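You operate a simulated robot arm through the tools that you are given. There is no shell and no other tool. Be economical: measure what you need, move in short steps, check, and stop when the job is done.

Carry out the task below with a simulated two-armed robot. There is one attempt and no reset: what you move stays moved.

Task
Fill the jug to the green line from the water bottle, holding the bottle to unscrew and cap it.
Fine: bottle back where it stood, jug left in its place. Set down upright: water bottle.

Only the result counts: the job must be done as asked and must still hold three seconds after the hand-in. Knocking over, shifting, dropping, spilling or breaking anything else fails it. A push-on lid holds only when it is set on centred and level and pressed home; a screw cap is set on level and turned clockwise until tight.

Robot
Two 6-joint arms with two-finger parallel grippers on one trunk, on a base that drives. Base frame: it is fixed to the floor where the robot stands at the start and does not move with it; the origin is under the middle of the robot, x ahead of it, y to its left, z up. Units: m, rad, N and s.
The left shoulder is at the start at [0.06, 0.187, 1.197], the right one opposite. With the tool pointing down near the work surface each hand reaches from about 0.1 to 0.6 m from the robot's upright axis, wherever it stands, measured 20 degrees to its own side. Places, roughly: boiler bench top [0.5, 0, 0.8]. Payload 1.57 kg a hand.
The tool frame of a hand sits at the grasp point between the pads (the TCP): z along the fingers, y along the line on which they close. The tips reach 0.03 m beyond it. The gripper opens to 0.11 m. The fingers are 0.024 m wide and 0.012 m thick; the gripper's body (0.048 by 0.112 m) begins 0.078 m behind the TCP.
Orientation is that of the tool frame in the base frame, as a unit quaternion [w, x, y, z]. With the fingers straight down and closing along the base's y, the tool's x points along the base's -x, its y along +y and its z along -z.

Tools
- The arms move only by the tool nudge_tool. It takes "left_increments", "right_increments" or both (then of equal length, played together; a hand with none holds still); each is a list of rows, each an object (a shift or turn left out is 0, a gripper value left out holds the last) with "delta_pos": the shift along the tool's x, y, z in m, a list of three; "turn": the turn, a rotation vector about the tool's x, y, z in rad, a list of three; "gripper": the closure in counts, from 0 (fully open) to 255 (shut). In form: [{"delta_pos": [dx, dy, dz], "turn": [wx, wy, wz], "gripper": gripper}, ...]. A call has 1 to 20 rows; each row shifts and turns the commanded pose from where the row before left it, along the tool's axes as they then stand. Each row takes 0.2 s and may step no farther than 0.05 m and 0.15 rad from the row before; otherwise, or with a gripper value out of range, the whole call is refused. Where a pose cannot be reached the arm comes as near as it can. A force on the tool above 40 N (or 10 N above the force at the start of the call, whichever is more), or a blocked arm, ends the call early, and 0.2 s more pass. The fingers move at their own pace (about 0.153 m/s each) and stop on an object; they squeeze with about 26 N. The grip force told is the motor's: it shows also when the fingers shut on nothing. Time passes only in rows, and 0.2 s behind the last, so rows that do not move let the fingers close. It gives the time, the measured TCP pose, the force on the tool (base axes), the opening and the grip force at its end, in the units of the frame above (readings bear some noise), with the torque about the TCP (base axes, N m) and any sound that the robot's microphone picked up.
- Cameras (640 x 400 px; columns grow to the right, rows downward): "scene" is now at [0.0148, 0.0033, 1.7308]; the picture's right is [0.06, -1.00, 0.00], its down [-0.82, -0.05, -0.57] and it looks along [0.57, 0.03, -0.82] (base axes); focal length 278 px, centre (320, 200). "left" rides on the left gripper at [0.07, -0.016, -0.141] in its tool frame; the picture's right is [0.23, 0.97, 0.00], its down [-0.86, 0.20, -0.48] and it looks along [-0.47, 0.11, 0.88] (tool axes); focal length 222 px, centre (320, 200). "right" rides on the right gripper at [0.07, 0.016, -0.141] in its tool frame; the picture's right is [-0.23, 0.97, 0.00], its down [-0.86, -0.20, -0.48] and it looks along [-0.47, -0.11, 0.88] (tool axes); focal length 222 px, centre (320, 200). There is no depth. A picture from a camera that has moved, and an enlarged one, comes with that camera's place and axes in the base frame and with its lens.
- camera(camera): a new picture of that camera. It takes no simulated time.
- raise_lower(by): slides the trunk up (or, below 0, down) by that many m; the arms and the scene camera ride with it, the base frame stays. It gives what a move gives, with no picture.
- roll_base(legs): drives the robot by 1 to 6 legs, each [ahead, left, turn to the left] in m, m and rad, along the robot's own axes; the way and the turn of a leg run together, so that a leg with both is an arc; at most 1.5 m and 3.142 rad a leg. The arms and the cameras ride along, it lands a little off, and it stops where it bumps. It gives what a move gives.
- turn_head(pan, tilt): turns the head with the scene camera to pan (to the left, within 1.501 rad either way) and tilt (down, from -0.506 to 1.204), counted from straight ahead of the robot. It gives what a move gives.
- enlarge(camera, box): a new picture of the part [left, top, right, bottom] of that camera's present view, enlarged. It takes no simulated time.
- close_job(): hands the job in; it is judged then, once.

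Work in short steps. Places have to be worked out from the pictures, the camera data and where the tool is seen: move nearer, look again, correct. Check each grasp and each placing, and mend what went wrong. You have 120 turns and 108 pictures in all, those below and enlarged ones among them. Open the grippers and draw the arms clear of the work before you hand the job in, unless the task says otherwise; then end with one line.

The tools are called after ">>>" by a JSON object that holds its "fn" and its "kwargs". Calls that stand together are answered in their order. nudge_tool: Moves the arms, as the interface text tells. Its arguments: {"type":"object","properties":{"left_increments":{"type":"array","items":{"type":"object","properties":{"delta_pos":{"type":"array","items":{"type":"number"}},"turn":{"type":"array","items":{"type":"number"}},"gripper":{"type":"number"}}}},"right_increments":{"type":"array","items":{"type":"object","properties":{"delta_pos":{"type":"array","items":{"type":"number"}},"turn":{"type":"array","items":{"type":"number"}},"gripper":{"type":"number"}}}}},"required":[]} The other tools are called the same way: raise_lower (by) slides the trunk up or down; roll_base (legs) drives the base; turn_head (pan, tilt) turns the head that bears the scene camera; camera (camera) takes a picture; enlarge (camera, box) takes an enlarged picture of a part of a camera's view; close_job () hands the job in.

At the start:

```text
clock: 0.0
left_tool_pos: [0.4572, 0.1645, 1.2228]
left_orientation: [0.0, 0.0, 1.0, 0.001]
left_contact_force: [-0.2, -0.2, -0.5]
left_moment: [0.0, 0.0, 0.01]
left_opening: 0.1097
left_gripper_force: 0.0
right_tool_pos: [0.4347, -0.2414, 1.2436]
right_orientation: [0.0, 0.0, 1.0, 0.0]
right_contact_force: [-0.3, 0.9, -0.4]
right_moment: [-0.03, -0.02, 0.02]
right_opening: 0.1101
right_gripper_force: 0.0
trunk travel left (down, up): [-0.825, 0.165]
robot x, y, heading: [-0.0026, 0.0004, -0.005]
head pan, tilt: [0.056, 0.96]
```

scene: 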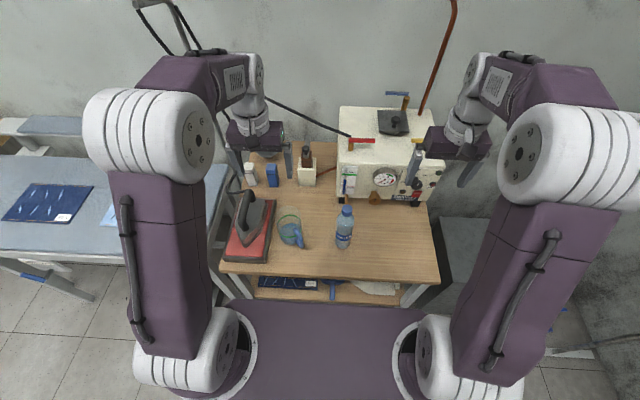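
right: 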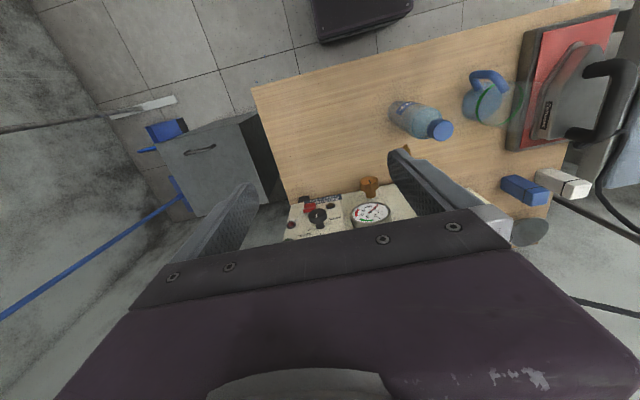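
left: 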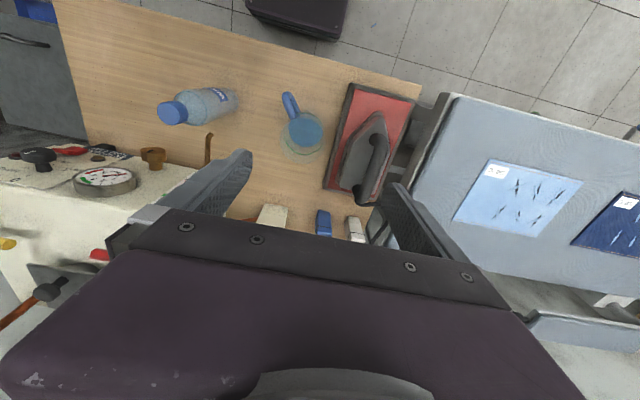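

I see the bottle near the bench middle and the jug to its left. I enlarge the view to measure them.

>>> {"fn": "enlarge", "kwargs": {"camera": "scene", "box": [220, 130, 440, 270]}}

>>> {"fn": "enlarge", "kwargs": {"camera": "left", "box": [140, 60, 360, 200]}}

>>> {"fn": "enlarge", "kwargs": {"camera": "right", "box": [360, 40, 580, 180]}}

```text
2.86 times, centred on (330, 200) of scene
camera zoom: at [0.0148, 0.0033, 1.7308], right [0.06, -1.0, 0.0], down [-0.82, -0.05, -0.57], along [0.57, 0.03, -0.82], focal length 793 px, centre (291, 200)
```

zoom: 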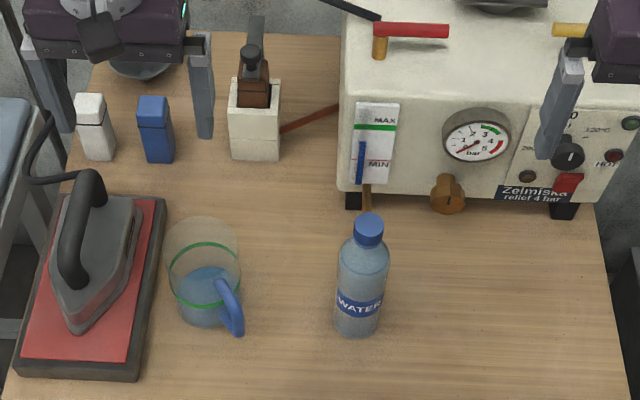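

```text
2.86 times, centred on (250, 130) of left
camera zoom: at [0.3867, 0.1492, 1.3631], right [-0.23, 0.97, 0.0], down [0.86, 0.2, 0.48], along [0.47, 0.11, -0.88], focal length 635 px, centre (520, 400)
```

zoom: 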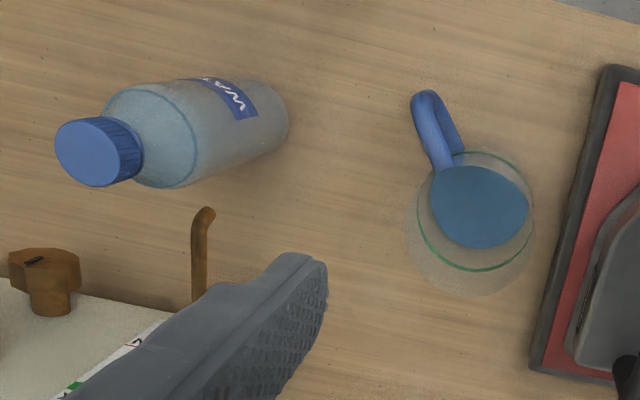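

```text
2.86 times, centred on (470, 110) of right
camera zoom: at [0.3645, -0.2255, 1.3843], right [0.23, 0.97, 0.0], down [0.86, -0.2, 0.48], along [0.47, -0.11, -0.88], focal length 635 px, centre (-109, 457)
```

zoom: 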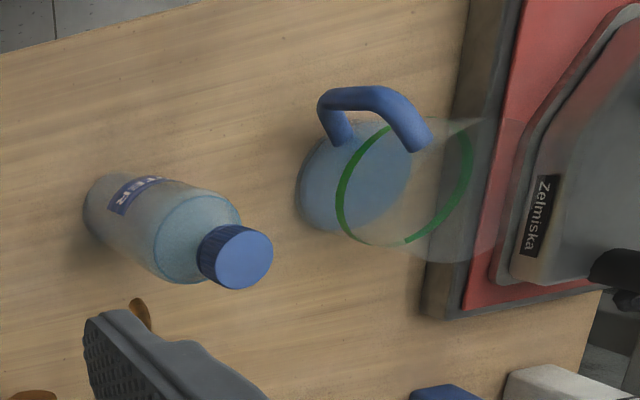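

Triangulating gives the cap top near (0.482, -0.057, 1.016) and a bottle about 0.06 m wide. I plan to hold the body with the right hand horizontal (pointing +x) and turn the cap with the left hand from above. First I lower the right hand in free space and yaw it, to see how far the wrist goes.

>>> {"fn": "nudge_tool", "kwargs": {"right_increments": [{"delta_pos": [0.02, 0, 0.04], "turn": [0, 0, 0.15]}, {"delta_pos": [0, 0, 0.04], "turn": [0, 0, 0.15]}, {"delta_pos": [0, 0, 0.03], "turn": [0, 0, 0.15]}, {"turn": [0, 0, 0.15]}, {"turn": [0, 0, 0.15]}, {"turn": [0, 0, 0.15]}, {"turn": [0, 0, 0.15]}, {"turn": [0, 0, 0.15]}, {"turn": [0, 0, 0.15]}, {"turn": [0, 0, 0.15]}, {"turn": [0, 0, 0.15]}, {"turn": [0, 0, 0.15]}, {"turn": [0, 0, 0.15]}, {"turn": [0, 0, 0.15]}, {"turn": [0, 0, 0.15]}, {"turn": [0, 0, 0.15]}, {"turn": [0, 0, 0.15]}, {"turn": [0, 0, 0.15]}, {"turn": [0, 0, 0.15]}, {"turn": [0, 0, 0.15]}]}}

```text
clock: 4.2
left_tool_pos: [0.4562, 0.1653, 1.2221]
left_orientation: [0.0, 0.0, 1.0, 0.0]
left_contact_force: [-0.2, 0.1, 0.1]
left_moment: [0.04, 0.0, 0.01]
left_opening: 0.11
left_gripper_force: 0.0
right_tool_pos: [0.4148, -0.2417, 1.1339]
right_orientation: [0.0, 0.997, 0.071, 0.0]
right_contact_force: [0.1, 0.9, -0.6]
right_moment: [0.01, -0.04, -0.01]
right_opening: 0.1099
right_gripper_force: 0.1
trunk travel left (down, up): [-0.825, 0.165]
robot x, y, heading: [-0.0018, 0.0013, -0.004]
head pan, tilt: [0.056, 0.96]
```

The wrist yaws freely. I finish the half turn and pitch the hand up to horizontal.

>>> {"fn": "nudge_tool", "kwargs": {"right_increments": [{"turn": [0, 0, 0.1416]}, {"turn": [0, 0.15, 0]}, {"turn": [0, 0.15, 0]}, {"turn": [0, 0.15, 0]}, {"turn": [0, 0.15, 0]}, {"turn": [0, 0.15, 0]}, {"turn": [0, 0.15, 0]}, {"turn": [0, 0.15, 0]}, {"turn": [0, 0.15, 0]}, {"turn": [0, 0.15, 0]}, {"turn": [0, 0.15, 0]}, {"turn": [0, 0.0708, 0]}]}}

>>> {"fn": "camera", "kwargs": {"camera": "scene"}}

>>> {"fn": "camera", "kwargs": {"camera": "right"}}

```text
clock: 6.8
left_tool_pos: [0.4567, 0.1641, 1.2233]
left_orientation: [0.0, 0.0, 1.0, 0.001]
left_contact_force: [-0.1, 0.3, -0.5]
left_moment: [0.02, 0.01, -0.01]
left_opening: 0.1102
left_gripper_force: 0.0
right_tool_pos: [0.4765, -0.234, 1.1248]
right_orientation: [-0.064, 0.752, -0.015, 0.656]
right_contact_force: [0.4, -0.2, -0.8]
right_moment: [0.03, -0.04, -0.03]
right_opening: 0.1102
right_gripper_force: 0.0
right hand out of reach, approached as far as the arm can: row 5, 6, 7, 8, 9, 10
trunk travel left (down, up): [-0.825, 0.165]
robot x, y, heading: [0.0002, 0.0018, 0.001]
head pan, tilt: [0.056, 0.96]
```

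```text
101 pictures are left
camera scene: at [0.015, 0.0032, 1.7308], right [0.06, -1.0, 0.0], down [-0.82, -0.05, -0.57], along [0.57, 0.03, -0.82], focal length 278 px, centre (320, 200)
```

scene: 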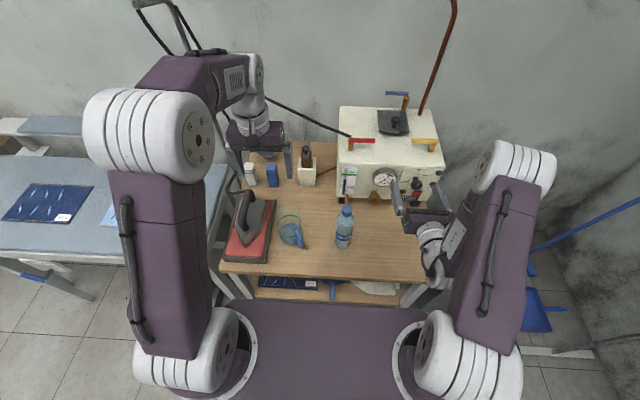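

```text
100 pictures are left
camera right: at [0.3474, -0.2678, 1.2102], right [0.03, -0.94, -0.34], down [-0.6, 0.25, -0.76], along [0.8, 0.22, -0.56], focal length 222 px, centre (320, 200)
```

right: 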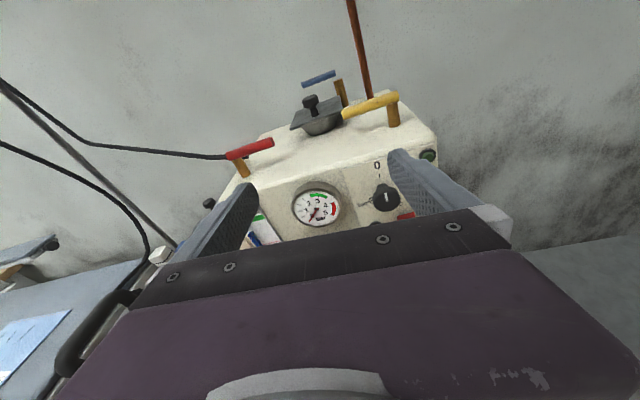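

The hand is too close to the shoulder at this height to be fully horizontal. I lower it beside the bottle, to the right of it, where it should reach better.

>>> {"fn": "nudge_tool", "kwargs": {"right_increments": [{"delta_pos": [-0.04, 0, 0.01]}, {"delta_pos": [-0.04, 0, 0.01]}, {"delta_pos": [-0.04, 0, 0.01]}, {"delta_pos": [-0.04, 0, 0.01]}, {"delta_pos": [-0.03, 0, 0.0]}]}}

```text
clock: 8.0
left_tool_pos: [0.4566, 0.1643, 1.2233]
left_orientation: [0.0, 0.0, 1.0, 0.0]
left_contact_force: [-0.7, -0.3, -0.2]
left_moment: [0.03, -0.01, -0.02]
left_opening: 0.1101
left_gripper_force: 0.0
right_tool_pos: [0.4871, -0.212, 0.9306]
right_orientation: [-0.064, 0.753, -0.015, 0.655]
right_contact_force: [0.1, 0.1, 0.1]
right_moment: [0.0, 0.0, 0.04]
right_opening: 0.1099
right_gripper_force: 0.0
trunk travel left (down, up): [-0.825, 0.165]
robot x, y, heading: [-0.0011, -0.0023, 0.002]
head pan, tilt: [0.056, 0.96]
```

The command restarts from the measured pose. I apply the leftover orientation correction here to get a true horizontal hand.

>>> {"fn": "nudge_tool", "kwargs": {"right_increments": [{"turn": [-0.035, 0.07, -0.056]}, {"turn": [-0.035, 0.07, -0.056]}, {}]}}

>>> {"fn": "camera", "kwargs": {"camera": "right"}}

```text
clock: 8.8
left_tool_pos: [0.456, 0.165, 1.2222]
left_orientation: [0.0, 0.0, 1.0, 0.0]
left_contact_force: [-0.3, -0.5, 0.2]
left_moment: [-0.02, 0.05, 0.0]
left_opening: 0.1102
left_gripper_force: 0.1
right_tool_pos: [0.4818, -0.2323, 0.9336]
right_orientation: [0.0, 0.707, 0.0, 0.708]
right_contact_force: [0.6, 0.4, 0.0]
right_moment: [0.0, 0.04, -0.03]
right_opening: 0.1097
right_gripper_force: 0.0
right hand out of reach, approached as far as the arm can: row 1, 2
trunk travel left (down, up): [-0.825, 0.165]
robot x, y, heading: [0.0012, -0.0006, -0.007]
head pan, tilt: [0.056, 0.96]
```

```text
99 pictures are left
camera right: at [0.3394, -0.2496, 1.0022], right [0.0, -0.97, -0.23], down [-0.48, 0.2, -0.86], along [0.88, 0.11, -0.46], focal length 222 px, centre (320, 200)
```

right: 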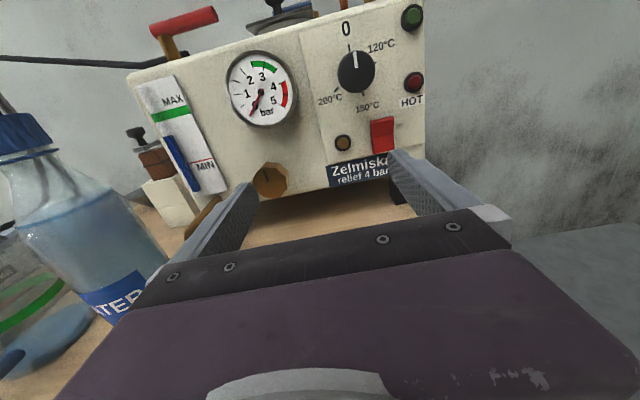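

The orientation is right, but the arm is at its near limit. I back the base up 0.06 m and shift it 0.10 m to the right, which gives the right arm room and keeps the left within reach of the cap.

>>> {"fn": "roll_base", "kwargs": {"legs": [[-0.06, 0, 0], [0, -0.1, 0]]}}

>>> {"fn": "camera", "kwargs": {"camera": "scene"}}

```text
clock: 10.5
left_tool_pos: [0.3954, 0.0671, 1.2224]
left_orientation: [0.0, 0.0, 1.0, -0.001]
left_contact_force: [0.0, -0.6, 0.5]
left_moment: [-0.01, 0.01, -0.01]
left_opening: 0.1099
left_gripper_force: 0.0
right_tool_pos: [0.4205, -0.3315, 0.9328]
right_orientation: [0.0, 0.706, 0.001, 0.708]
right_contact_force: [-1.0, 0.4, 0.5]
right_moment: [-0.01, 0.04, -0.02]
right_opening: 0.11
right_gripper_force: 0.0
trunk travel left (down, up): [-0.825, 0.165]
robot x, y, heading: [-0.0588, -0.102, -0.004]
head pan, tilt: [0.056, 0.96]
```

```text
98 pictures are left
camera scene: at [-0.0468, -0.0944, 1.7308], right [0.06, -1.0, 0.0], down [-0.82, -0.05, -0.58], along [0.57, 0.03, -0.82], focal length 278 px, centre (320, 200)
```

scene: 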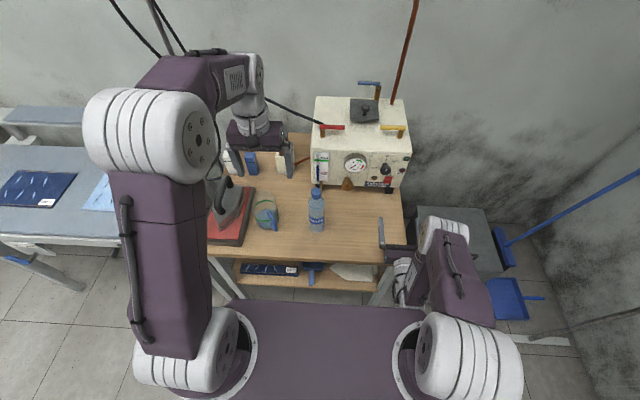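

I move the right hand in front of the bottle, short of touching it, at body height.

>>> {"fn": "nudge_tool", "kwargs": {"right_increments": [{"delta_pos": [-0.02, -0.04, -0.02]}, {"delta_pos": [-0.02, -0.04, 0]}, {"delta_pos": [-0.018, -0.04, 0]}, {"delta_pos": [0, -0.04, 0]}, {"delta_pos": [0, -0.04, 0]}, {"delta_pos": [0, -0.04, 0]}, {"delta_pos": [0, -0.0345, 0]}, {}]}}

>>> {"fn": "camera", "kwargs": {"camera": "right"}}

>>> {"fn": "camera", "kwargs": {"camera": "scene"}}

```text
clock: 12.3
left_tool_pos: [0.3981, 0.0643, 1.2221]
left_orientation: [0.0, 0.0, 1.0, 0.0]
left_contact_force: [0.4, 0.9, 0.3]
left_moment: [0.0, 0.05, -0.02]
left_opening: 0.1104
left_gripper_force: 0.0
right_tool_pos: [0.3794, -0.3189, 0.8724]
right_orientation: [-0.004, 0.706, 0.004, 0.708]
right_contact_force: [0.1, 0.3, -0.3]
right_moment: [0.02, -0.02, -0.04]
right_opening: 0.1099
right_gripper_force: 0.1
right hand out of reach, approached as far as the arm can: row 1, 2, 3, 4, 5, 6, 7
trunk travel left (down, up): [-0.825, 0.165]
robot x, y, heading: [-0.0553, -0.0985, -0.003]
head pan, tilt: [0.056, 0.96]
```

```text
97 pictures are left
camera right: at [0.2398, -0.3375, 0.9428], right [0.01, -0.97, -0.23], down [-0.48, 0.2, -0.86], along [0.88, 0.12, -0.46], focal length 222 px, centre (320, 200)
```

right: 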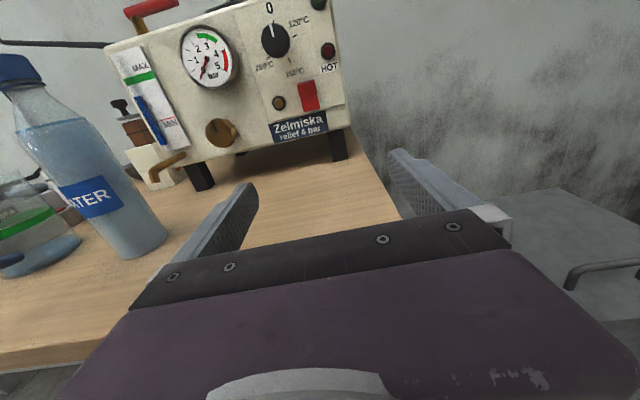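

```text
96 pictures are left
camera scene: at [-0.0445, -0.0969, 1.7308], right [0.06, -1.0, 0.0], down [-0.82, -0.05, -0.57], along [0.57, 0.03, -0.82], focal length 278 px, centre (320, 200)
```

scene: 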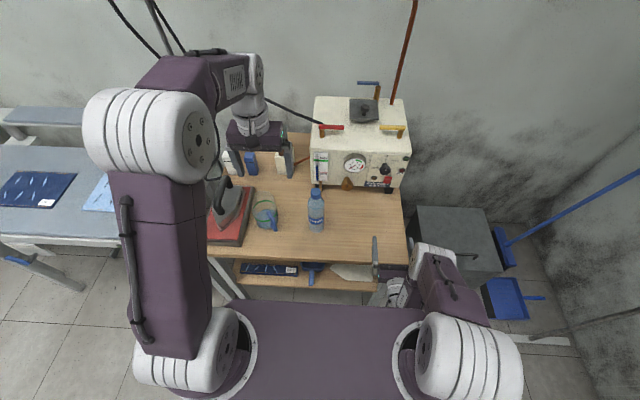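

The wrist is too close to the shoulder to slide inward here. I back the base another 0.10 m, which leaves the arm room for the approach.

>>> {"fn": "roll_base", "kwargs": {"legs": [[-0.1, 0, 0]]}}

>>> {"fn": "nudge_tool", "kwargs": {"right_increments": [{"delta_pos": [0, 0, 0.04]}, {"delta_pos": [0, 0, 0.04]}, {"delta_pos": [0, -0.02, 0.035]}, {"delta_pos": [0, -0.04, 0]}, {"delta_pos": [0, -0.04, 0]}, {"delta_pos": [0, -0.04, 0]}, {"delta_pos": [0, -0.04, 0]}, {"delta_pos": [0, -0.04, 0]}, {}]}}

```text
clock: 13.5
left_tool_pos: [0.2959, 0.0667, 1.2221]
left_orientation: [-0.001, -0.002, 1.0, 0.0]
left_contact_force: [-0.1, 0.1, -0.3]
left_moment: [0.04, -0.02, 0.02]
left_opening: 0.1103
left_gripper_force: 0.1
right_tool_pos: [0.2798, -0.3193, 0.873]
right_orientation: [-0.004, 0.707, 0.005, 0.707]
right_contact_force: [0.5, 0.0, -0.3]
right_moment: [0.0, -0.02, -0.01]
right_opening: 0.1101
right_gripper_force: 0.1
trunk travel left (down, up): [-0.825, 0.165]
robot x, y, heading: [-0.1614, -0.1021, 0.002]
head pan, tilt: [0.056, 0.96]
```

```text
clock: 15.5
left_tool_pos: [0.2938, 0.0654, 1.223]
left_orientation: [-0.001, -0.003, 1.0, 0.001]
left_contact_force: [-0.5, 0.1, 0.5]
left_moment: [0.01, 0.02, 0.03]
left_opening: 0.11
left_gripper_force: 0.0
right_tool_pos: [0.3406, -0.3363, 0.878]
right_orientation: [-0.006, 0.706, 0.006, 0.708]
right_contact_force: [0.3, -0.3, -0.3]
right_moment: [-0.01, -0.03, 0.02]
right_opening: 0.1098
right_gripper_force: 0.1
right hand out of reach, approached as far as the arm can: row 1, 2, 3, 4, 5, 6, 7, 8
trunk travel left (down, up): [-0.825, 0.165]
robot x, y, heading: [-0.162, -0.0977, 0.001]
head pan, tilt: [0.056, 0.96]
```

Forward motion is limited as well, so this looks like a joint limit and not closeness. I turn the head to see the arm's shape.

>>> {"fn": "turn_head", "kwargs": {"pan": -0.5, "tilt": 1.0}}

>>> {"fn": "camera", "kwargs": {"camera": "scene"}}

```text
clock: 16.4
left_tool_pos: [0.2948, 0.0665, 1.2232]
left_orientation: [0.0, -0.002, 1.0, 0.0]
left_contact_force: [-0.2, 0.1, 0.8]
left_moment: [-0.01, -0.02, -0.03]
left_opening: 0.1101
left_gripper_force: 0.1
right_tool_pos: [0.341, -0.336, 0.8776]
right_orientation: [-0.007, 0.707, 0.006, 0.708]
right_contact_force: [0.8, 0.6, 0.7]
right_moment: [0.01, -0.01, 0.0]
right_opening: 0.1098
right_gripper_force: 0.1
trunk travel left (down, up): [-0.825, 0.165]
robot x, y, heading: [-0.1596, -0.1021, 0.004]
head pan, tilt: [-0.499, 1.0]
```

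```text
95 pictures are left
camera scene: at [-0.158, -0.1342, 1.7279], right [-0.48, -0.88, 0.0], down [-0.74, 0.4, -0.54], along [0.48, -0.26, -0.84], focal length 278 px, centre (320, 200)
```

scene: 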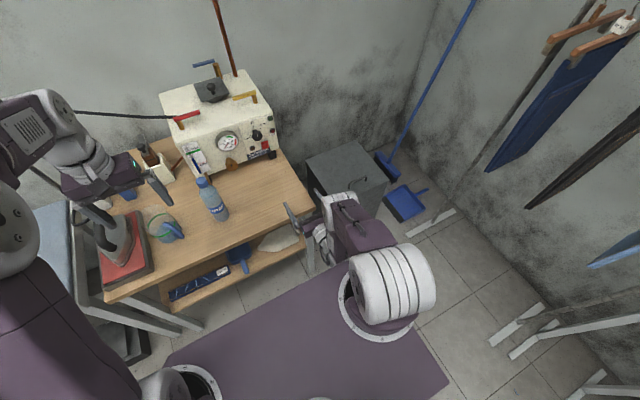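

The sideways grip looks more natural for this arm: hand pointing +y from the bottle's right, closing along x, which ends pointing down when pouring left. I undo the pitch first, raising as I go.

>>> {"fn": "nudge_tool", "kwargs": {"right_increments": [{"delta_pos": [0.05, 0, -0.02]}, {"delta_pos": [0.05, 0, 0]}, {"delta_pos": [0.05, 0, 0]}, {"turn": [0, -0.15, 0]}, {"turn": [0, -0.15, 0]}, {"turn": [0, -0.15, 0]}, {"turn": [0, -0.15, 0]}, {"turn": [0, -0.15, 0]}, {"turn": [0, -0.15, 0]}, {"turn": [0, -0.15, 0]}, {"turn": [0, -0.15, 0]}, {"turn": [0, -0.15, 0]}, {"turn": [0, -0.15, 0]}, {"turn": [0, -0.0708, 0]}]}}

>>> {"fn": "nudge_tool", "kwargs": {"right_increments": [{"turn": [0, 0, -0.15]}, {"turn": [0, 0, -0.15]}, {"turn": [0, 0, -0.15]}, {"turn": [0, 0, -0.15]}, {"turn": [0, 0, -0.15]}, {"turn": [0, 0, -0.15]}, {"turn": [0, 0, -0.15]}, {"turn": [0, 0, -0.15]}, {"turn": [0, 0, -0.15]}, {"turn": [0, 0, -0.15]}, {"turn": [0, 0, -0.0708]}]}}

>>> {"fn": "roll_base", "kwargs": {"legs": [[0.13, 0.06, 0]]}}

```text
refused: row 1 steps farther than a row can; nothing moved
```

```text
clock: 18.9
left_tool_pos: [0.2942, 0.0662, 1.2228]
left_orientation: [0.0, -0.001, 1.0, 0.0]
left_contact_force: [0.4, -0.2, -0.5]
left_moment: [0.03, -0.01, -0.02]
left_opening: 0.1098
left_gripper_force: 0.2
right_tool_pos: [0.3396, -0.3369, 0.8794]
right_orientation: [0.497, 0.496, 0.503, 0.504]
right_contact_force: [0.0, -0.3, 0.1]
right_moment: [-0.04, 0.02, 0.0]
right_opening: 0.11
right_gripper_force: 0.0
trunk travel left (down, up): [-0.825, 0.165]
robot x, y, heading: [-0.1613, -0.0988, -0.0]
head pan, tilt: [-0.499, 1.0]
```

```text
clock: 20.2
left_tool_pos: [0.4205, 0.1238, 1.224]
left_orientation: [0.001, 0.001, 1.0, 0.0]
left_contact_force: [-0.2, -1.2, 0.6]
left_moment: [0.01, 0.02, -0.02]
left_opening: 0.11
left_gripper_force: 0.0
right_tool_pos: [0.4652, -0.2787, 0.8795]
right_orientation: [0.497, 0.496, 0.501, 0.505]
right_contact_force: [-0.4, 0.0, 0.5]
right_moment: [0.0, 0.0, -0.02]
right_opening: 0.1103
right_gripper_force: 0.1
trunk travel left (down, up): [-0.825, 0.165]
robot x, y, heading: [-0.0358, -0.0418, -0.001]
head pan, tilt: [-0.499, 1.0]
```

One call was refused and the later two ran anyway; nothing was touched. From this pose, a turn about tool x brings the hand straight down with the right yaw, so I raise and do that.

>>> {"fn": "nudge_tool", "kwargs": {"right_increments": [{"delta_pos": [0, 0.04, 0]}, {"delta_pos": [0, 0.04, 0]}, {"delta_pos": [0, 0.04, 0]}, {"turn": [0.15, 0, 0]}, {"turn": [0.15, 0, 0]}, {"turn": [0.15, 0, 0]}, {"turn": [0.15, 0, 0]}, {"turn": [0.15, 0, 0]}, {"turn": [0.15, 0, 0]}, {"turn": [0.15, 0, 0]}, {"turn": [0.15, 0, 0]}, {"turn": [0.15, 0, 0]}, {"turn": [0.15, 0, 0]}, {"turn": [0.0708, 0, 0]}, {}]}}

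```text
clock: 23.4
left_tool_pos: [0.4217, 0.124, 1.2224]
left_orientation: [0.0, 0.0, 1.0, 0.0]
left_contact_force: [-0.2, 0.4, 0.1]
left_moment: [-0.02, -0.01, 0.0]
left_opening: 0.1103
left_gripper_force: 0.1
right_tool_pos: [0.4721, -0.2765, 1.0029]
right_orientation: [0.086, 0.686, 0.707, 0.148]
right_contact_force: [0.4, -0.5, -0.4]
right_moment: [0.04, -0.04, 0.01]
right_opening: 0.1103
right_gripper_force: 0.1
right hand out of reach, approached as far as the arm can: row 5, 6, 7, 8, 12, 13
trunk travel left (down, up): [-0.825, 0.165]
robot x, y, heading: [-0.0341, -0.0385, 0.004]
head pan, tilt: [-0.499, 1.0]
```

Close to straight down. I now swing the hand to point along +y in one smooth rotation.

>>> {"fn": "nudge_tool", "kwargs": {"right_increments": [{"turn": [0.0213, 0.1334, 0.0255]}, {"turn": [0.0213, 0.1334, 0.0255]}, {"turn": [0.0213, 0.1334, 0.0255]}, {"turn": [0.0213, 0.1334, 0.0255]}, {"turn": [0.0213, 0.1334, 0.0255]}, {"turn": [0.0213, 0.1334, 0.0255]}, {"turn": [0.0213, 0.1334, 0.0255]}, {"turn": [0.0213, 0.1334, 0.0255]}, {"turn": [0.0213, 0.1334, 0.0255]}, {"turn": [0.0213, 0.1334, 0.0255]}, {"turn": [0.0213, 0.1334, 0.0255]}, {}]}}

>>> {"fn": "camera", "kwargs": {"camera": "right"}}

>>> {"fn": "camera", "kwargs": {"camera": "scene"}}

```text
clock: 26.0
left_tool_pos: [0.4211, 0.1231, 1.2229]
left_orientation: [0.0, 0.001, 1.0, 0.001]
left_contact_force: [-0.1, -0.4, 0.2]
left_moment: [0.03, -0.01, 0.0]
left_opening: 0.1099
left_gripper_force: 0.0
right_tool_pos: [0.4139, -0.25, 1.0267]
right_orientation: [-0.503, 0.51, 0.495, 0.492]
right_contact_force: [0.1, -0.4, 0.1]
right_moment: [0.0, -0.05, -0.01]
right_opening: 0.1099
right_gripper_force: 0.0
right hand out of reach, approached as far as the arm can: row 8, 9, 10, 11
trunk travel left (down, up): [-0.825, 0.165]
robot x, y, heading: [-0.0351, -0.042, -0.0]
head pan, tilt: [-0.499, 1.0]
```

```text
94 pictures are left
camera right: at [0.4319, -0.3909, 1.0976], right [0.97, 0.0, -0.25], down [-0.22, -0.49, -0.85], along [-0.12, 0.87, -0.47], focal length 222 px, centre (320, 200)
```

right: 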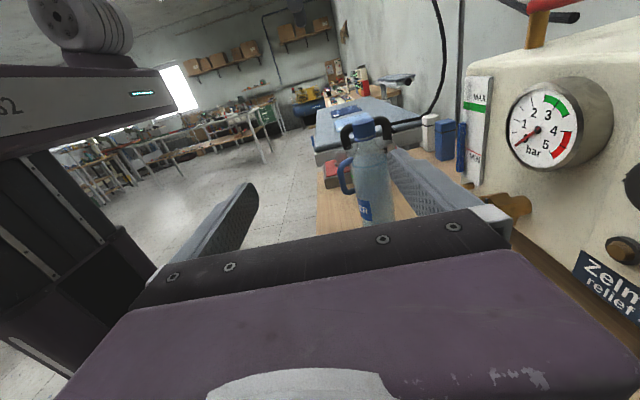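

```text
93 pictures are left
camera scene: at [-0.0307, -0.075, 1.7279], right [-0.48, -0.88, 0.0], down [-0.74, 0.4, -0.54], along [0.47, -0.26, -0.84], focal length 278 px, centre (320, 200)
```

scene: 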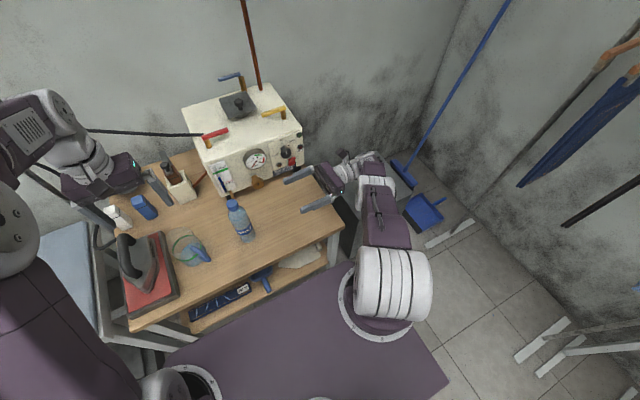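

The hand now points along +y with the camera above it. I lower it level with the bottle's body, still clear to the right.

>>> {"fn": "nudge_tool", "kwargs": {"right_increments": [{"delta_pos": [-0.03, 0.02, 0.02]}, {"delta_pos": [-0.03, 0.02, 0.02]}, {"delta_pos": [-0.03, 0.02, 0.02]}, {"delta_pos": [-0.03, 0.008, 0.02]}, {"delta_pos": [-0.022, 0, 0.01]}, {}]}}

>>> {"fn": "camera", "kwargs": {"camera": "right"}}

```text
clock: 27.4
left_tool_pos: [0.4218, 0.1237, 1.2227]
left_orientation: [0.0, 0.001, 1.0, 0.0]
left_contact_force: [0.2, -0.3, -0.4]
left_moment: [-0.03, 0.01, 0.01]
left_opening: 0.11
left_gripper_force: 0.0
right_tool_pos: [0.4035, -0.1812, 0.9649]
right_orientation: [-0.504, 0.509, 0.496, 0.491]
right_contact_force: [-0.5, -0.3, 0.4]
right_moment: [0.01, -0.06, 0.01]
right_opening: 0.1099
right_gripper_force: 0.0
right hand out of reach, approached as far as the arm can: row 1, 2, 3, 4, 5
trunk travel left (down, up): [-0.825, 0.165]
robot x, y, heading: [-0.0337, -0.0386, -0.002]
head pan, tilt: [-0.499, 1.0]
```

```text
92 pictures are left
camera right: at [0.4221, -0.3224, 1.0353], right [0.97, 0.0, -0.25], down [-0.22, -0.49, -0.85], along [-0.12, 0.87, -0.47], focal length 222 px, centre (320, 200)
```

right: 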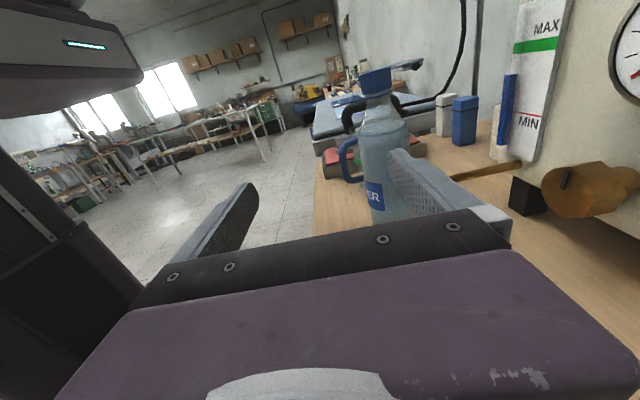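

With this orientation the arm is at its outer limit. I bring the shoulders nearer by driving 0.035 m forward and lowering the trunk 0.08 m.

>>> {"fn": "raise_lower", "kwargs": {"by": -0.08}}

>>> {"fn": "roll_base", "kwargs": {"legs": [[0.035, 0, 0]]}}

```text
clock: 28.6
left_tool_pos: [0.4214, 0.1235, 1.1418]
left_orientation: [-0.001, 0.0, 1.0, 0.0]
left_contact_force: [-0.3, 0.1, 0.5]
left_moment: [-0.02, -0.01, -0.01]
left_opening: 0.1102
left_gripper_force: 0.0
right_tool_pos: [0.4041, -0.1807, 0.8852]
right_orientation: [-0.505, 0.509, 0.495, 0.491]
right_contact_force: [-0.6, -0.5, 0.6]
right_moment: [0.01, 0.0, -0.03]
right_opening: 0.1102
right_gripper_force: 0.0
trunk travel left (down, up): [-0.745, 0.245]
robot x, y, heading: [-0.0317, -0.0356, 0.002]
head pan, tilt: [-0.499, 1.0]
```

```text
clock: 29.4
left_tool_pos: [0.4535, 0.1227, 1.1451]
left_orientation: [0.002, 0.001, 1.0, 0.0]
left_contact_force: [-0.6, 0.4, 0.7]
left_moment: [0.01, -0.03, -0.02]
left_opening: 0.1097
left_gripper_force: 0.1
right_tool_pos: [0.4377, -0.1812, 0.887]
right_orientation: [-0.503, 0.508, 0.496, 0.493]
right_contact_force: [-0.1, 0.9, -0.8]
right_moment: [-0.01, 0.02, -0.07]
right_opening: 0.1099
right_gripper_force: 0.0
trunk travel left (down, up): [-0.745, 0.245]
robot x, y, heading: [-0.0011, -0.0455, -0.001]
head pan, tilt: [-0.499, 1.0]
```

Next I try sliding to x = 0.482 in line with the bottle.

>>> {"fn": "nudge_tool", "kwargs": {"right_increments": [{"delta_pos": [0.01, 0.02, 0]}, {"delta_pos": [0.01, 0.02, 0]}, {"delta_pos": [0, 0.005, 0]}, {}]}}

```text
clock: 30.4
left_tool_pos: [0.4585, 0.1231, 1.1441]
left_orientation: [0.0, 0.002, 1.0, 0.0]
left_contact_force: [-1.1, -0.2, -0.5]
left_moment: [0.04, -0.01, -0.01]
left_opening: 0.11
left_gripper_force: 0.0
right_tool_pos: [0.4673, -0.1769, 0.9139]
right_orientation: [-0.504, 0.508, 0.496, 0.492]
right_contact_force: [-0.6, 0.8, -0.2]
right_moment: [-0.05, -0.01, 0.0]
right_opening: 0.1101
right_gripper_force: 0.1
right hand out of reach, approached as far as the arm can: row 1, 2, 3
trunk travel left (down, up): [-0.745, 0.245]
robot x, y, heading: [-0.0023, -0.0373, -0.004]
head pan, tilt: [-0.499, 1.0]
```

Reach improves with height, so I raise the hand and lower the trunk by the same amount.

>>> {"fn": "nudge_tool", "kwargs": {"right_increments": [{"delta_pos": [0.03, 0.0, 0]}, {"delta_pos": [0.03, 0.0, 0]}, {"delta_pos": [0.03, 0.0, 0]}, {}]}}

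>>> {"fn": "raise_lower", "kwargs": {"by": -0.08}}

```text
clock: 31.4
left_tool_pos: [0.4586, 0.1228, 1.1425]
left_orientation: [0.0, 0.001, 1.0, -0.001]
left_contact_force: [-0.3, 0.1, -0.4]
left_moment: [-0.02, 0.01, 0.01]
left_opening: 0.1101
left_gripper_force: 0.1
right_tool_pos: [0.472, -0.1747, 1.0052]
right_orientation: [-0.504, 0.509, 0.495, 0.492]
right_contact_force: [-0.2, -0.5, -0.4]
right_moment: [-0.02, 0.03, 0.0]
right_opening: 0.1103
right_gripper_force: 0.0
trunk travel left (down, up): [-0.745, 0.245]
robot x, y, heading: [0.0019, -0.0442, 0.001]
head pan, tilt: [-0.499, 1.0]
```

```text
clock: 32.6
left_tool_pos: [0.4584, 0.1233, 1.0637]
left_orientation: [0.0, 0.0, 1.0, 0.0]
left_contact_force: [0.1, 0.1, 0.7]
left_moment: [-0.01, -0.03, 0.01]
left_opening: 0.11
left_gripper_force: 0.1
right_tool_pos: [0.4718, -0.1745, 0.9251]
right_orientation: [-0.504, 0.509, 0.495, 0.491]
right_contact_force: [-0.3, 0.4, 0.3]
right_moment: [0.0, -0.02, -0.01]
right_opening: 0.11
right_gripper_force: 0.2
trunk travel left (down, up): [-0.665, 0.325]
robot x, y, heading: [0.0057, -0.0398, 0.002]
head pan, tilt: [-0.499, 1.0]
```

I correct the small orientation error and bring the hand to x 0.482, z 0.88.

>>> {"fn": "nudge_tool", "kwargs": {"right_increments": [{"turn": [0.001, 0.009, -0.027]}, {"delta_pos": [-0.02, 0.01, 0.01]}, {"delta_pos": [-0.025, 0, 0.01]}, {}]}}

>>> {"fn": "turn_head", "kwargs": {"pan": -0.1, "tilt": 0.85}}

>>> {"fn": "camera", "kwargs": {"camera": "right"}}

>>> {"fn": "camera", "kwargs": {"camera": "scene"}}

```text
clock: 33.6
left_tool_pos: [0.4597, 0.1229, 1.0627]
left_orientation: [-0.001, 0.001, 1.0, 0.0]
left_contact_force: [-0.3, 0.2, 0.0]
left_moment: [0.0, -0.03, -0.01]
left_opening: 0.11
left_gripper_force: 0.1
right_tool_pos: [0.4797, -0.1534, 0.8767]
right_orientation: [-0.499, 0.5, 0.5, 0.501]
right_contact_force: [0.4, -0.2, 0.2]
right_moment: [0.01, -0.03, -0.01]
right_opening: 0.1101
right_gripper_force: 0.0
trunk travel left (down, up): [-0.665, 0.325]
robot x, y, heading: [-0.0003, -0.0435, -0.001]
head pan, tilt: [-0.499, 1.0]
```

```text
clock: 34.5
left_tool_pos: [0.4595, 0.1225, 1.0631]
left_orientation: [0.0, 0.0, 1.0, 0.0]
left_contact_force: [-0.1, 0.8, 0.7]
left_moment: [-0.02, 0.03, 0.01]
left_opening: 0.11
left_gripper_force: 0.1
right_tool_pos: [0.4802, -0.1544, 0.877]
right_orientation: [-0.5, 0.499, 0.5, 0.501]
right_contact_force: [-0.3, -0.6, -1.1]
right_moment: [-0.01, 0.02, 0.0]
right_opening: 0.1099
right_gripper_force: 0.1
trunk travel left (down, up): [-0.665, 0.325]
robot x, y, heading: [0.0031, -0.0439, 0.007]
head pan, tilt: [-0.099, 0.85]
```

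```text
91 pictures are left
camera right: at [0.4959, -0.2957, 0.9468], right [0.97, 0.0, -0.23], down [-0.2, -0.48, -0.86], along [-0.11, 0.88, -0.47], focal length 222 px, centre (320, 200)
```

right: 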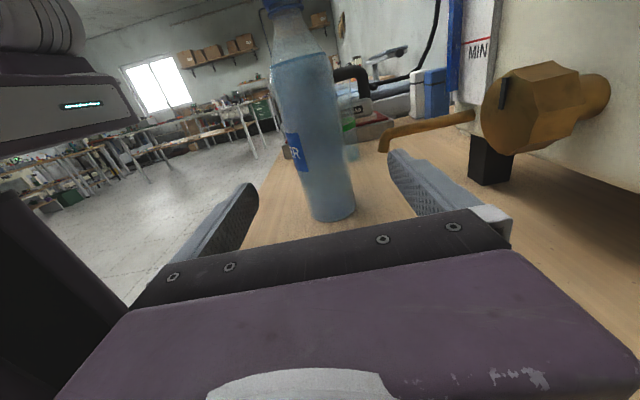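

```text
90 pictures are left
camera scene: at [0.0221, -0.0498, 1.579], right [-0.1, -0.99, 0.0], down [-0.75, 0.08, -0.66], along [0.66, -0.07, -0.75], focal length 278 px, centre (320, 200)
```

scene: 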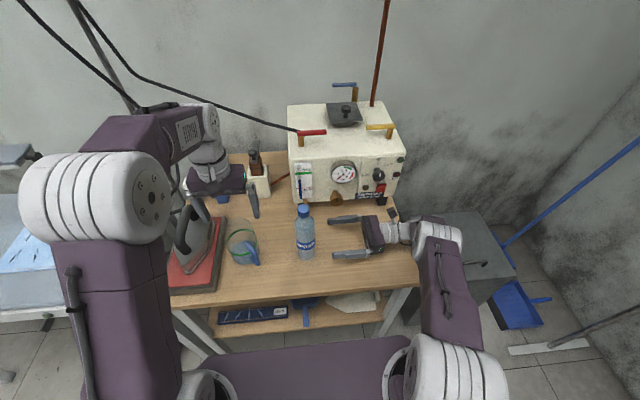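

The bottle base works out at (0.481, -0.059), well centred between the fingers. I advance so the bottle sits at the TCP, then close.

>>> {"fn": "nudge_tool", "kwargs": {"right_increments": [{"delta_pos": [0, 0.001, 0.03]}, {"delta_pos": [0, 0, 0.03]}, {"delta_pos": [0, 0, 0.035]}, {}, {"gripper": 120}, {"gripper": 255}, {}, {}, {}]}}

>>> {"fn": "camera", "kwargs": {"camera": "right"}}

>>> {"fn": "camera", "kwargs": {"camera": "left"}}

```text
clock: 35.1
left_tool_pos: [0.4577, 0.1211, 1.0623]
left_orientation: [0.0, 0.0, 1.0, 0.002]
left_contact_force: [-0.3, -0.6, 0.2]
left_moment: [0.0, 0.04, -0.01]
left_opening: 0.1101
left_gripper_force: 0.0
right_tool_pos: [0.4831, -0.097, 0.8776]
right_orientation: [-0.496, 0.503, 0.497, 0.504]
right_contact_force: [-1.0, 0.1, 0.1]
right_moment: [0.03, 0.01, 0.01]
right_opening: 0.1098
right_gripper_force: 0.0
trunk travel left (down, up): [-0.665, 0.325]
robot x, y, heading: [0.0005, -0.0423, -0.001]
head pan, tilt: [-0.099, 0.85]
stopped in row 3 (right hand): the force on the tool passed its limit (the readings are from after the stop); the commanded pose is now the measured one
```

```text
89 pictures are left
camera right: at [0.4972, -0.2388, 0.9474], right [0.97, -0.01, -0.22], down [-0.2, -0.48, -0.86], along [-0.1, 0.88, -0.47], focal length 222 px, centre (320, 200)
```

right: 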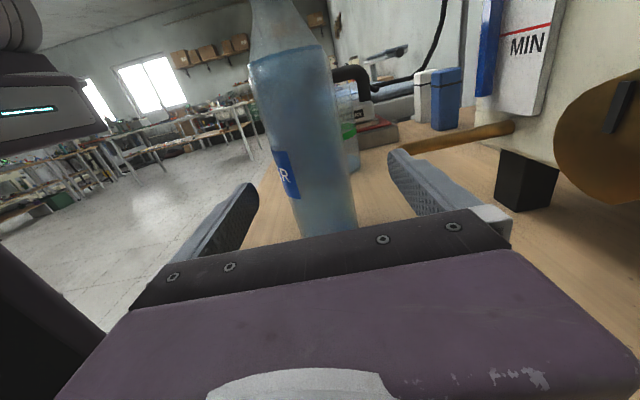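

```text
88 pictures are left
camera left: at [0.3884, 0.1058, 1.2036], right [-0.22, 0.97, 0.0], down [0.86, 0.2, 0.48], along [0.47, 0.11, -0.88], focal length 222 px, centre (320, 200)
```

left: 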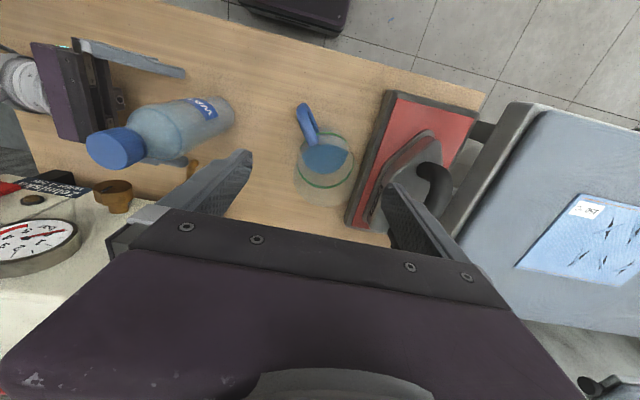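

The contact came from the boiler's drain spout, whose tip is near (0.54, -0.06, 0.89), against the +x finger. I back off, rise above the spout to z 0.925 and narrow the opening to about 0.08 m.

>>> {"fn": "nudge_tool", "kwargs": {"right_increments": [{"delta_pos": [0, 0, -0.03], "gripper": 65}, {"delta_pos": [0, 0, -0.03], "turn": [0.014, 0, 0.002]}, {"delta_pos": [0.025, 0, 0]}, {"delta_pos": [0.025, 0, 0]}, {}]}}

>>> {"fn": "camera", "kwargs": {"camera": "right"}}

>>> {"fn": "enlarge", "kwargs": {"camera": "scene", "box": [220, 170, 440, 310]}}

```text
clock: 36.3
left_tool_pos: [0.4588, 0.1226, 1.0626]
left_orientation: [0.0, 0.0, 1.0, -0.001]
left_contact_force: [-0.1, -0.7, 0.3]
left_moment: [-0.02, 0.03, -0.04]
left_opening: 0.1101
left_gripper_force: 0.0
right_tool_pos: [0.4839, -0.1543, 0.9262]
right_orientation: [-0.5, 0.5, 0.501, 0.499]
right_contact_force: [0.5, -0.2, -0.3]
right_moment: [-0.01, -0.01, 0.02]
right_opening: 0.0822
right_gripper_force: 0.0
trunk travel left (down, up): [-0.665, 0.325]
robot x, y, heading: [0.001, -0.0424, -0.004]
head pan, tilt: [-0.099, 0.85]
```

```text
87 pictures are left
camera right: at [0.4995, -0.2965, 0.997], right [0.97, 0.0, -0.23], down [-0.2, -0.48, -0.85], along [-0.11, 0.88, -0.47], focal length 222 px, centre (320, 200)
```

right: 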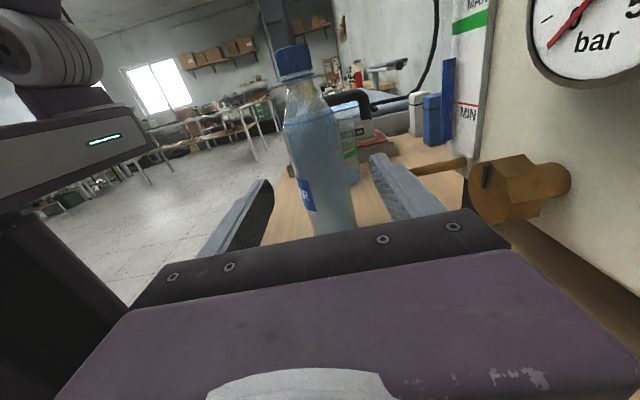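

```text
2.86 times, centred on (330, 240) of scene
camera zoom: at [0.0225, -0.0497, 1.579], right [-0.1, -0.99, 0.0], down [-0.75, 0.08, -0.66], along [0.66, -0.07, -0.75], focal length 793 px, centre (291, 86)
```

zoom: 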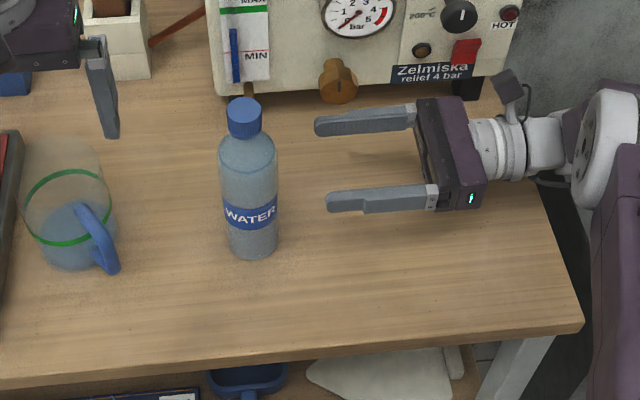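

The path is clear above the spout now. I advance to the bottle and close gently.

>>> {"fn": "nudge_tool", "kwargs": {"right_increments": [{"delta_pos": [0, -0.002, 0.03]}, {"delta_pos": [0, 0, 0.03]}, {"delta_pos": [0, 0, 0.036]}, {}, {"gripper": 100}, {"gripper": 255}, {}, {}]}}

>>> {"fn": "enlarge", "kwargs": {"camera": "scene", "box": [220, 170, 440, 310]}}

```text
clock: 38.1
left_tool_pos: [0.4598, 0.1235, 1.0633]
left_orientation: [-0.001, 0.0, 1.0, -0.001]
left_contact_force: [-0.4, -0.2, -0.2]
left_moment: [-0.03, -0.01, 0.0]
left_opening: 0.1103
left_gripper_force: 0.2
right_tool_pos: [0.4774, -0.0593, 0.927]
right_orientation: [-0.5, 0.5, 0.5, 0.5]
right_contact_force: [1.8, -0.1, 2.1]
right_moment: [-0.05, -0.19, -0.01]
right_opening: 0.0587
right_gripper_force: 25.9
trunk travel left (down, up): [-0.665, 0.325]
robot x, y, heading: [0.0007, -0.0405, -0.004]
head pan, tilt: [-0.099, 0.85]
```

```text
2.86 times, centred on (330, 240) of scene
camera zoom: at [0.0225, -0.0497, 1.579], right [-0.1, -0.99, 0.0], down [-0.75, 0.08, -0.66], along [0.66, -0.07, -0.75], focal length 793 px, centre (291, 86)
```

zoom: 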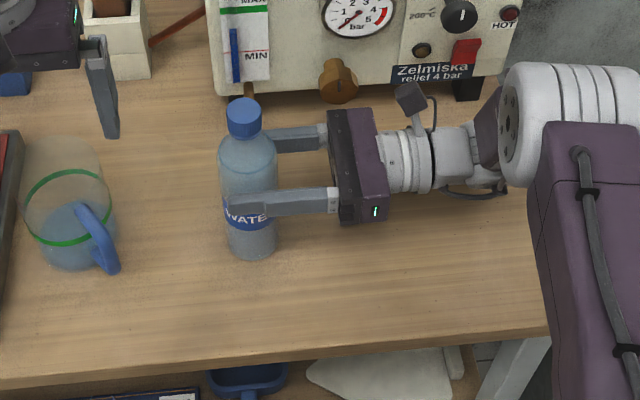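

The bottle is held (opening 0.0587). I raise the left hand, move it over the cap and wind the wrist so it can turn anticlockwise.

>>> {"fn": "nudge_tool", "kwargs": {"left_increments": [{"delta_pos": [0, 0, -0.03]}, {"delta_pos": [-0.005, -0.03, -0.01]}, {"delta_pos": [-0.006, -0.05, 0]}, {"delta_pos": [-0.006, -0.05, 0]}, {"delta_pos": [-0.006, -0.05, 0]}, {"turn": [0, 0, 0.15]}, {"turn": [0, 0, 0.15]}, {"turn": [0, 0, 0.15]}, {"turn": [0, 0, 0.15]}, {"turn": [0, 0, 0.15]}, {"turn": [0, 0, 0.15]}, {"turn": [0, 0, 0.15]}, {"turn": [0, 0, 0.15]}, {"turn": [0, 0, 0.15]}, {"turn": [0, 0, 0.15]}, {}]}}

>>> {"fn": "camera", "kwargs": {"camera": "left"}}

>>> {"fn": "camera", "kwargs": {"camera": "right"}}

>>> {"fn": "camera", "kwargs": {"camera": "scene"}}

```text
refused: row 3 steps farther than a row can; nothing moved
```

```text
84 pictures are left
camera left: at [0.3889, 0.1074, 1.2032], right [-0.23, 0.97, 0.0], down [0.86, 0.2, 0.48], along [0.47, 0.11, -0.88], focal length 222 px, centre (320, 200)
```

left: 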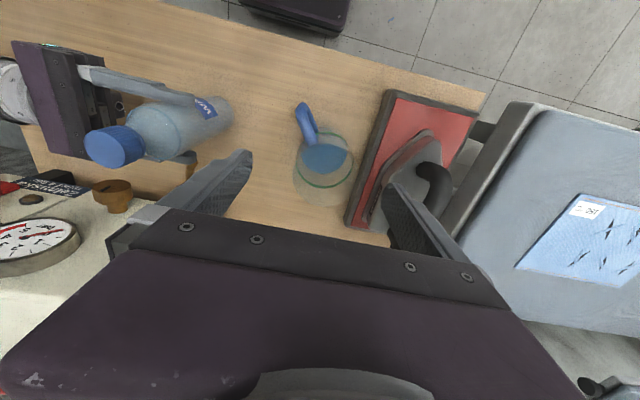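

```text
83 pictures are left
camera right: at [0.4945, -0.2013, 0.9964], right [0.97, 0.0, -0.23], down [-0.2, -0.48, -0.85], along [-0.11, 0.88, -0.47], focal length 222 px, centre (320, 200)
```

right: 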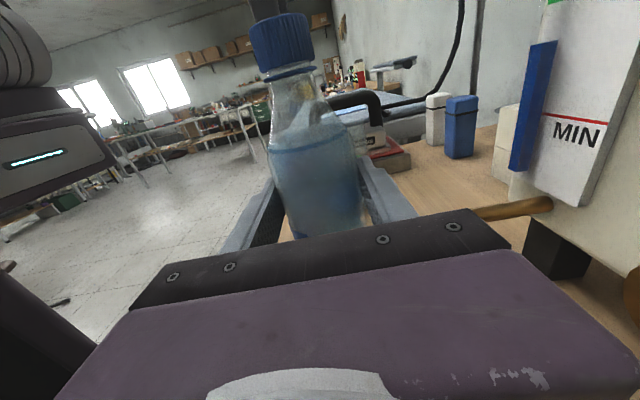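

```text
82 pictures are left
camera scene: at [0.0225, -0.0497, 1.579], right [-0.1, -0.99, 0.0], down [-0.75, 0.08, -0.66], along [0.66, -0.07, -0.75], focal length 278 px, centre (320, 200)
```

scene: 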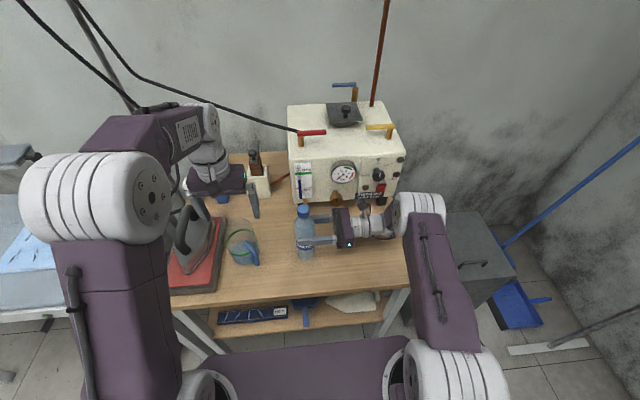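

The steps were slightly too long. From the right camera the cap spans about z 0.998–1.017. I repeat with shorter rows.

>>> {"fn": "nudge_tool", "kwargs": {"left_increments": [{"delta_pos": [0, 0, -0.03]}, {"delta_pos": [-0.005, -0.03, -0.01]}, {"delta_pos": [-0.006, -0.045, 0]}, {"delta_pos": [-0.006, -0.045, 0]}, {"delta_pos": [-0.005, -0.045, 0]}, {"delta_pos": [0, -0.0145, 0]}, {"turn": [0, 0, 0.15]}, {"turn": [0, 0, 0.15]}, {"turn": [0, 0, 0.15]}, {"turn": [0, 0, 0.15]}, {"turn": [0, 0, 0.15]}, {"turn": [0, 0, 0.15]}, {"turn": [0, 0, 0.15]}, {"turn": [0, 0, 0.15]}, {"turn": [0, 0, 0.15]}, {"turn": [0, 0, 0.15]}, {}]}}

>>> {"fn": "camera", "kwargs": {"camera": "left"}}

>>> {"fn": "camera", "kwargs": {"camera": "right"}}

```text
clock: 41.7
left_tool_pos: [0.4804, -0.0571, 1.1027]
left_orientation: [-0.001, 0.683, 0.73, 0.001]
left_contact_force: [0.3, 0.9, 0.3]
left_moment: [-0.01, 0.01, 0.01]
left_opening: 0.1101
left_gripper_force: 0.0
right_tool_pos: [0.4782, -0.0596, 0.9258]
right_orientation: [-0.5, 0.5, 0.5, 0.5]
right_contact_force: [-0.8, 0.4, -0.2]
right_moment: [0.0, 0.04, -0.01]
right_opening: 0.0585
right_gripper_force: 26.3
trunk travel left (down, up): [-0.665, 0.325]
robot x, y, heading: [0.0024, -0.0381, -0.002]
head pan, tilt: [-0.099, 0.85]
```

```text
81 pictures are left
camera left: at [0.4593, 0.0116, 1.2425], right [0.96, 0.29, 0.0], down [0.26, -0.84, 0.48], along [0.14, -0.46, -0.88], focal length 222 px, centre (320, 200)
```

left: 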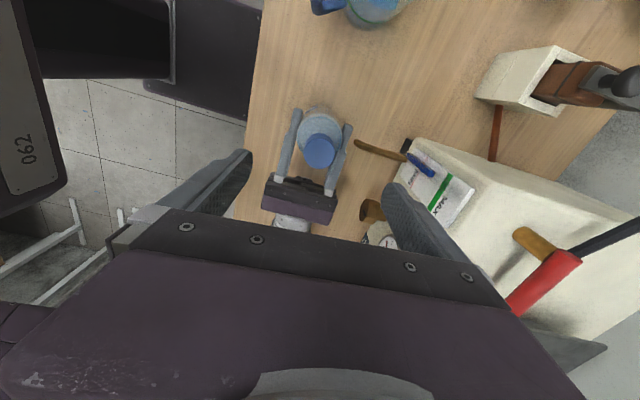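

```text
80 pictures are left
camera right: at [0.4942, -0.2013, 0.9964], right [0.97, 0.0, -0.23], down [-0.2, -0.48, -0.85], along [-0.11, 0.88, -0.47], focal length 222 px, centre (320, 200)
```

right: 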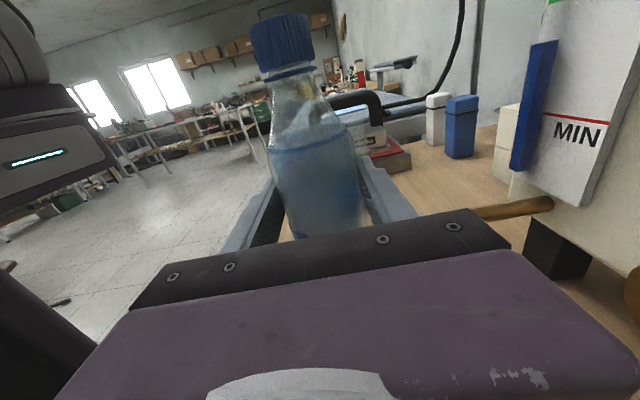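

The cap is directly below, at about (0.479, -0.055). I descend so the pads span the cap and close.

>>> {"fn": "nudge_tool", "kwargs": {"left_increments": [{"delta_pos": [0, 0, 0.03]}, {"delta_pos": [0, 0, 0.03]}, {"delta_pos": [0, 0, 0.02]}, {}, {"gripper": 150}, {"gripper": 255}, {}, {}, {}]}}

>>> {"fn": "camera", "kwargs": {"camera": "right"}}

```text
clock: 43.7
left_tool_pos: [0.4791, -0.0556, 1.02]
left_orientation: [0.0, 0.682, 0.732, 0.0]
left_contact_force: [-0.9, 0.1, 0.5]
left_moment: [0.02, 0.02, 0.0]
left_opening: 0.0298
left_gripper_force: 26.1
right_tool_pos: [0.4782, -0.06, 0.9255]
right_orientation: [-0.499, 0.5, 0.501, 0.5]
right_contact_force: [0.7, 0.0, -0.2]
right_moment: [0.0, 0.12, 0.0]
right_opening: 0.0586
right_gripper_force: 26.1
trunk travel left (down, up): [-0.665, 0.325]
robot x, y, heading: [0.0036, -0.0444, 0.002]
head pan, tilt: [-0.099, 0.85]
```

```text
79 pictures are left
camera right: at [0.4942, -0.2013, 0.9964], right [0.97, 0.0, -0.23], down [-0.2, -0.48, -0.85], along [-0.11, 0.88, -0.47], focal length 222 px, centre (320, 200)
```

right: 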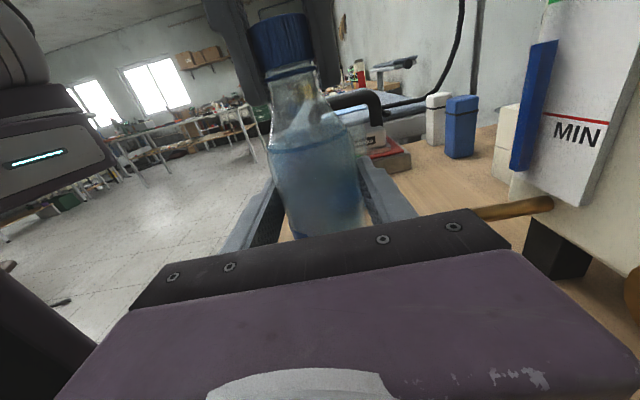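

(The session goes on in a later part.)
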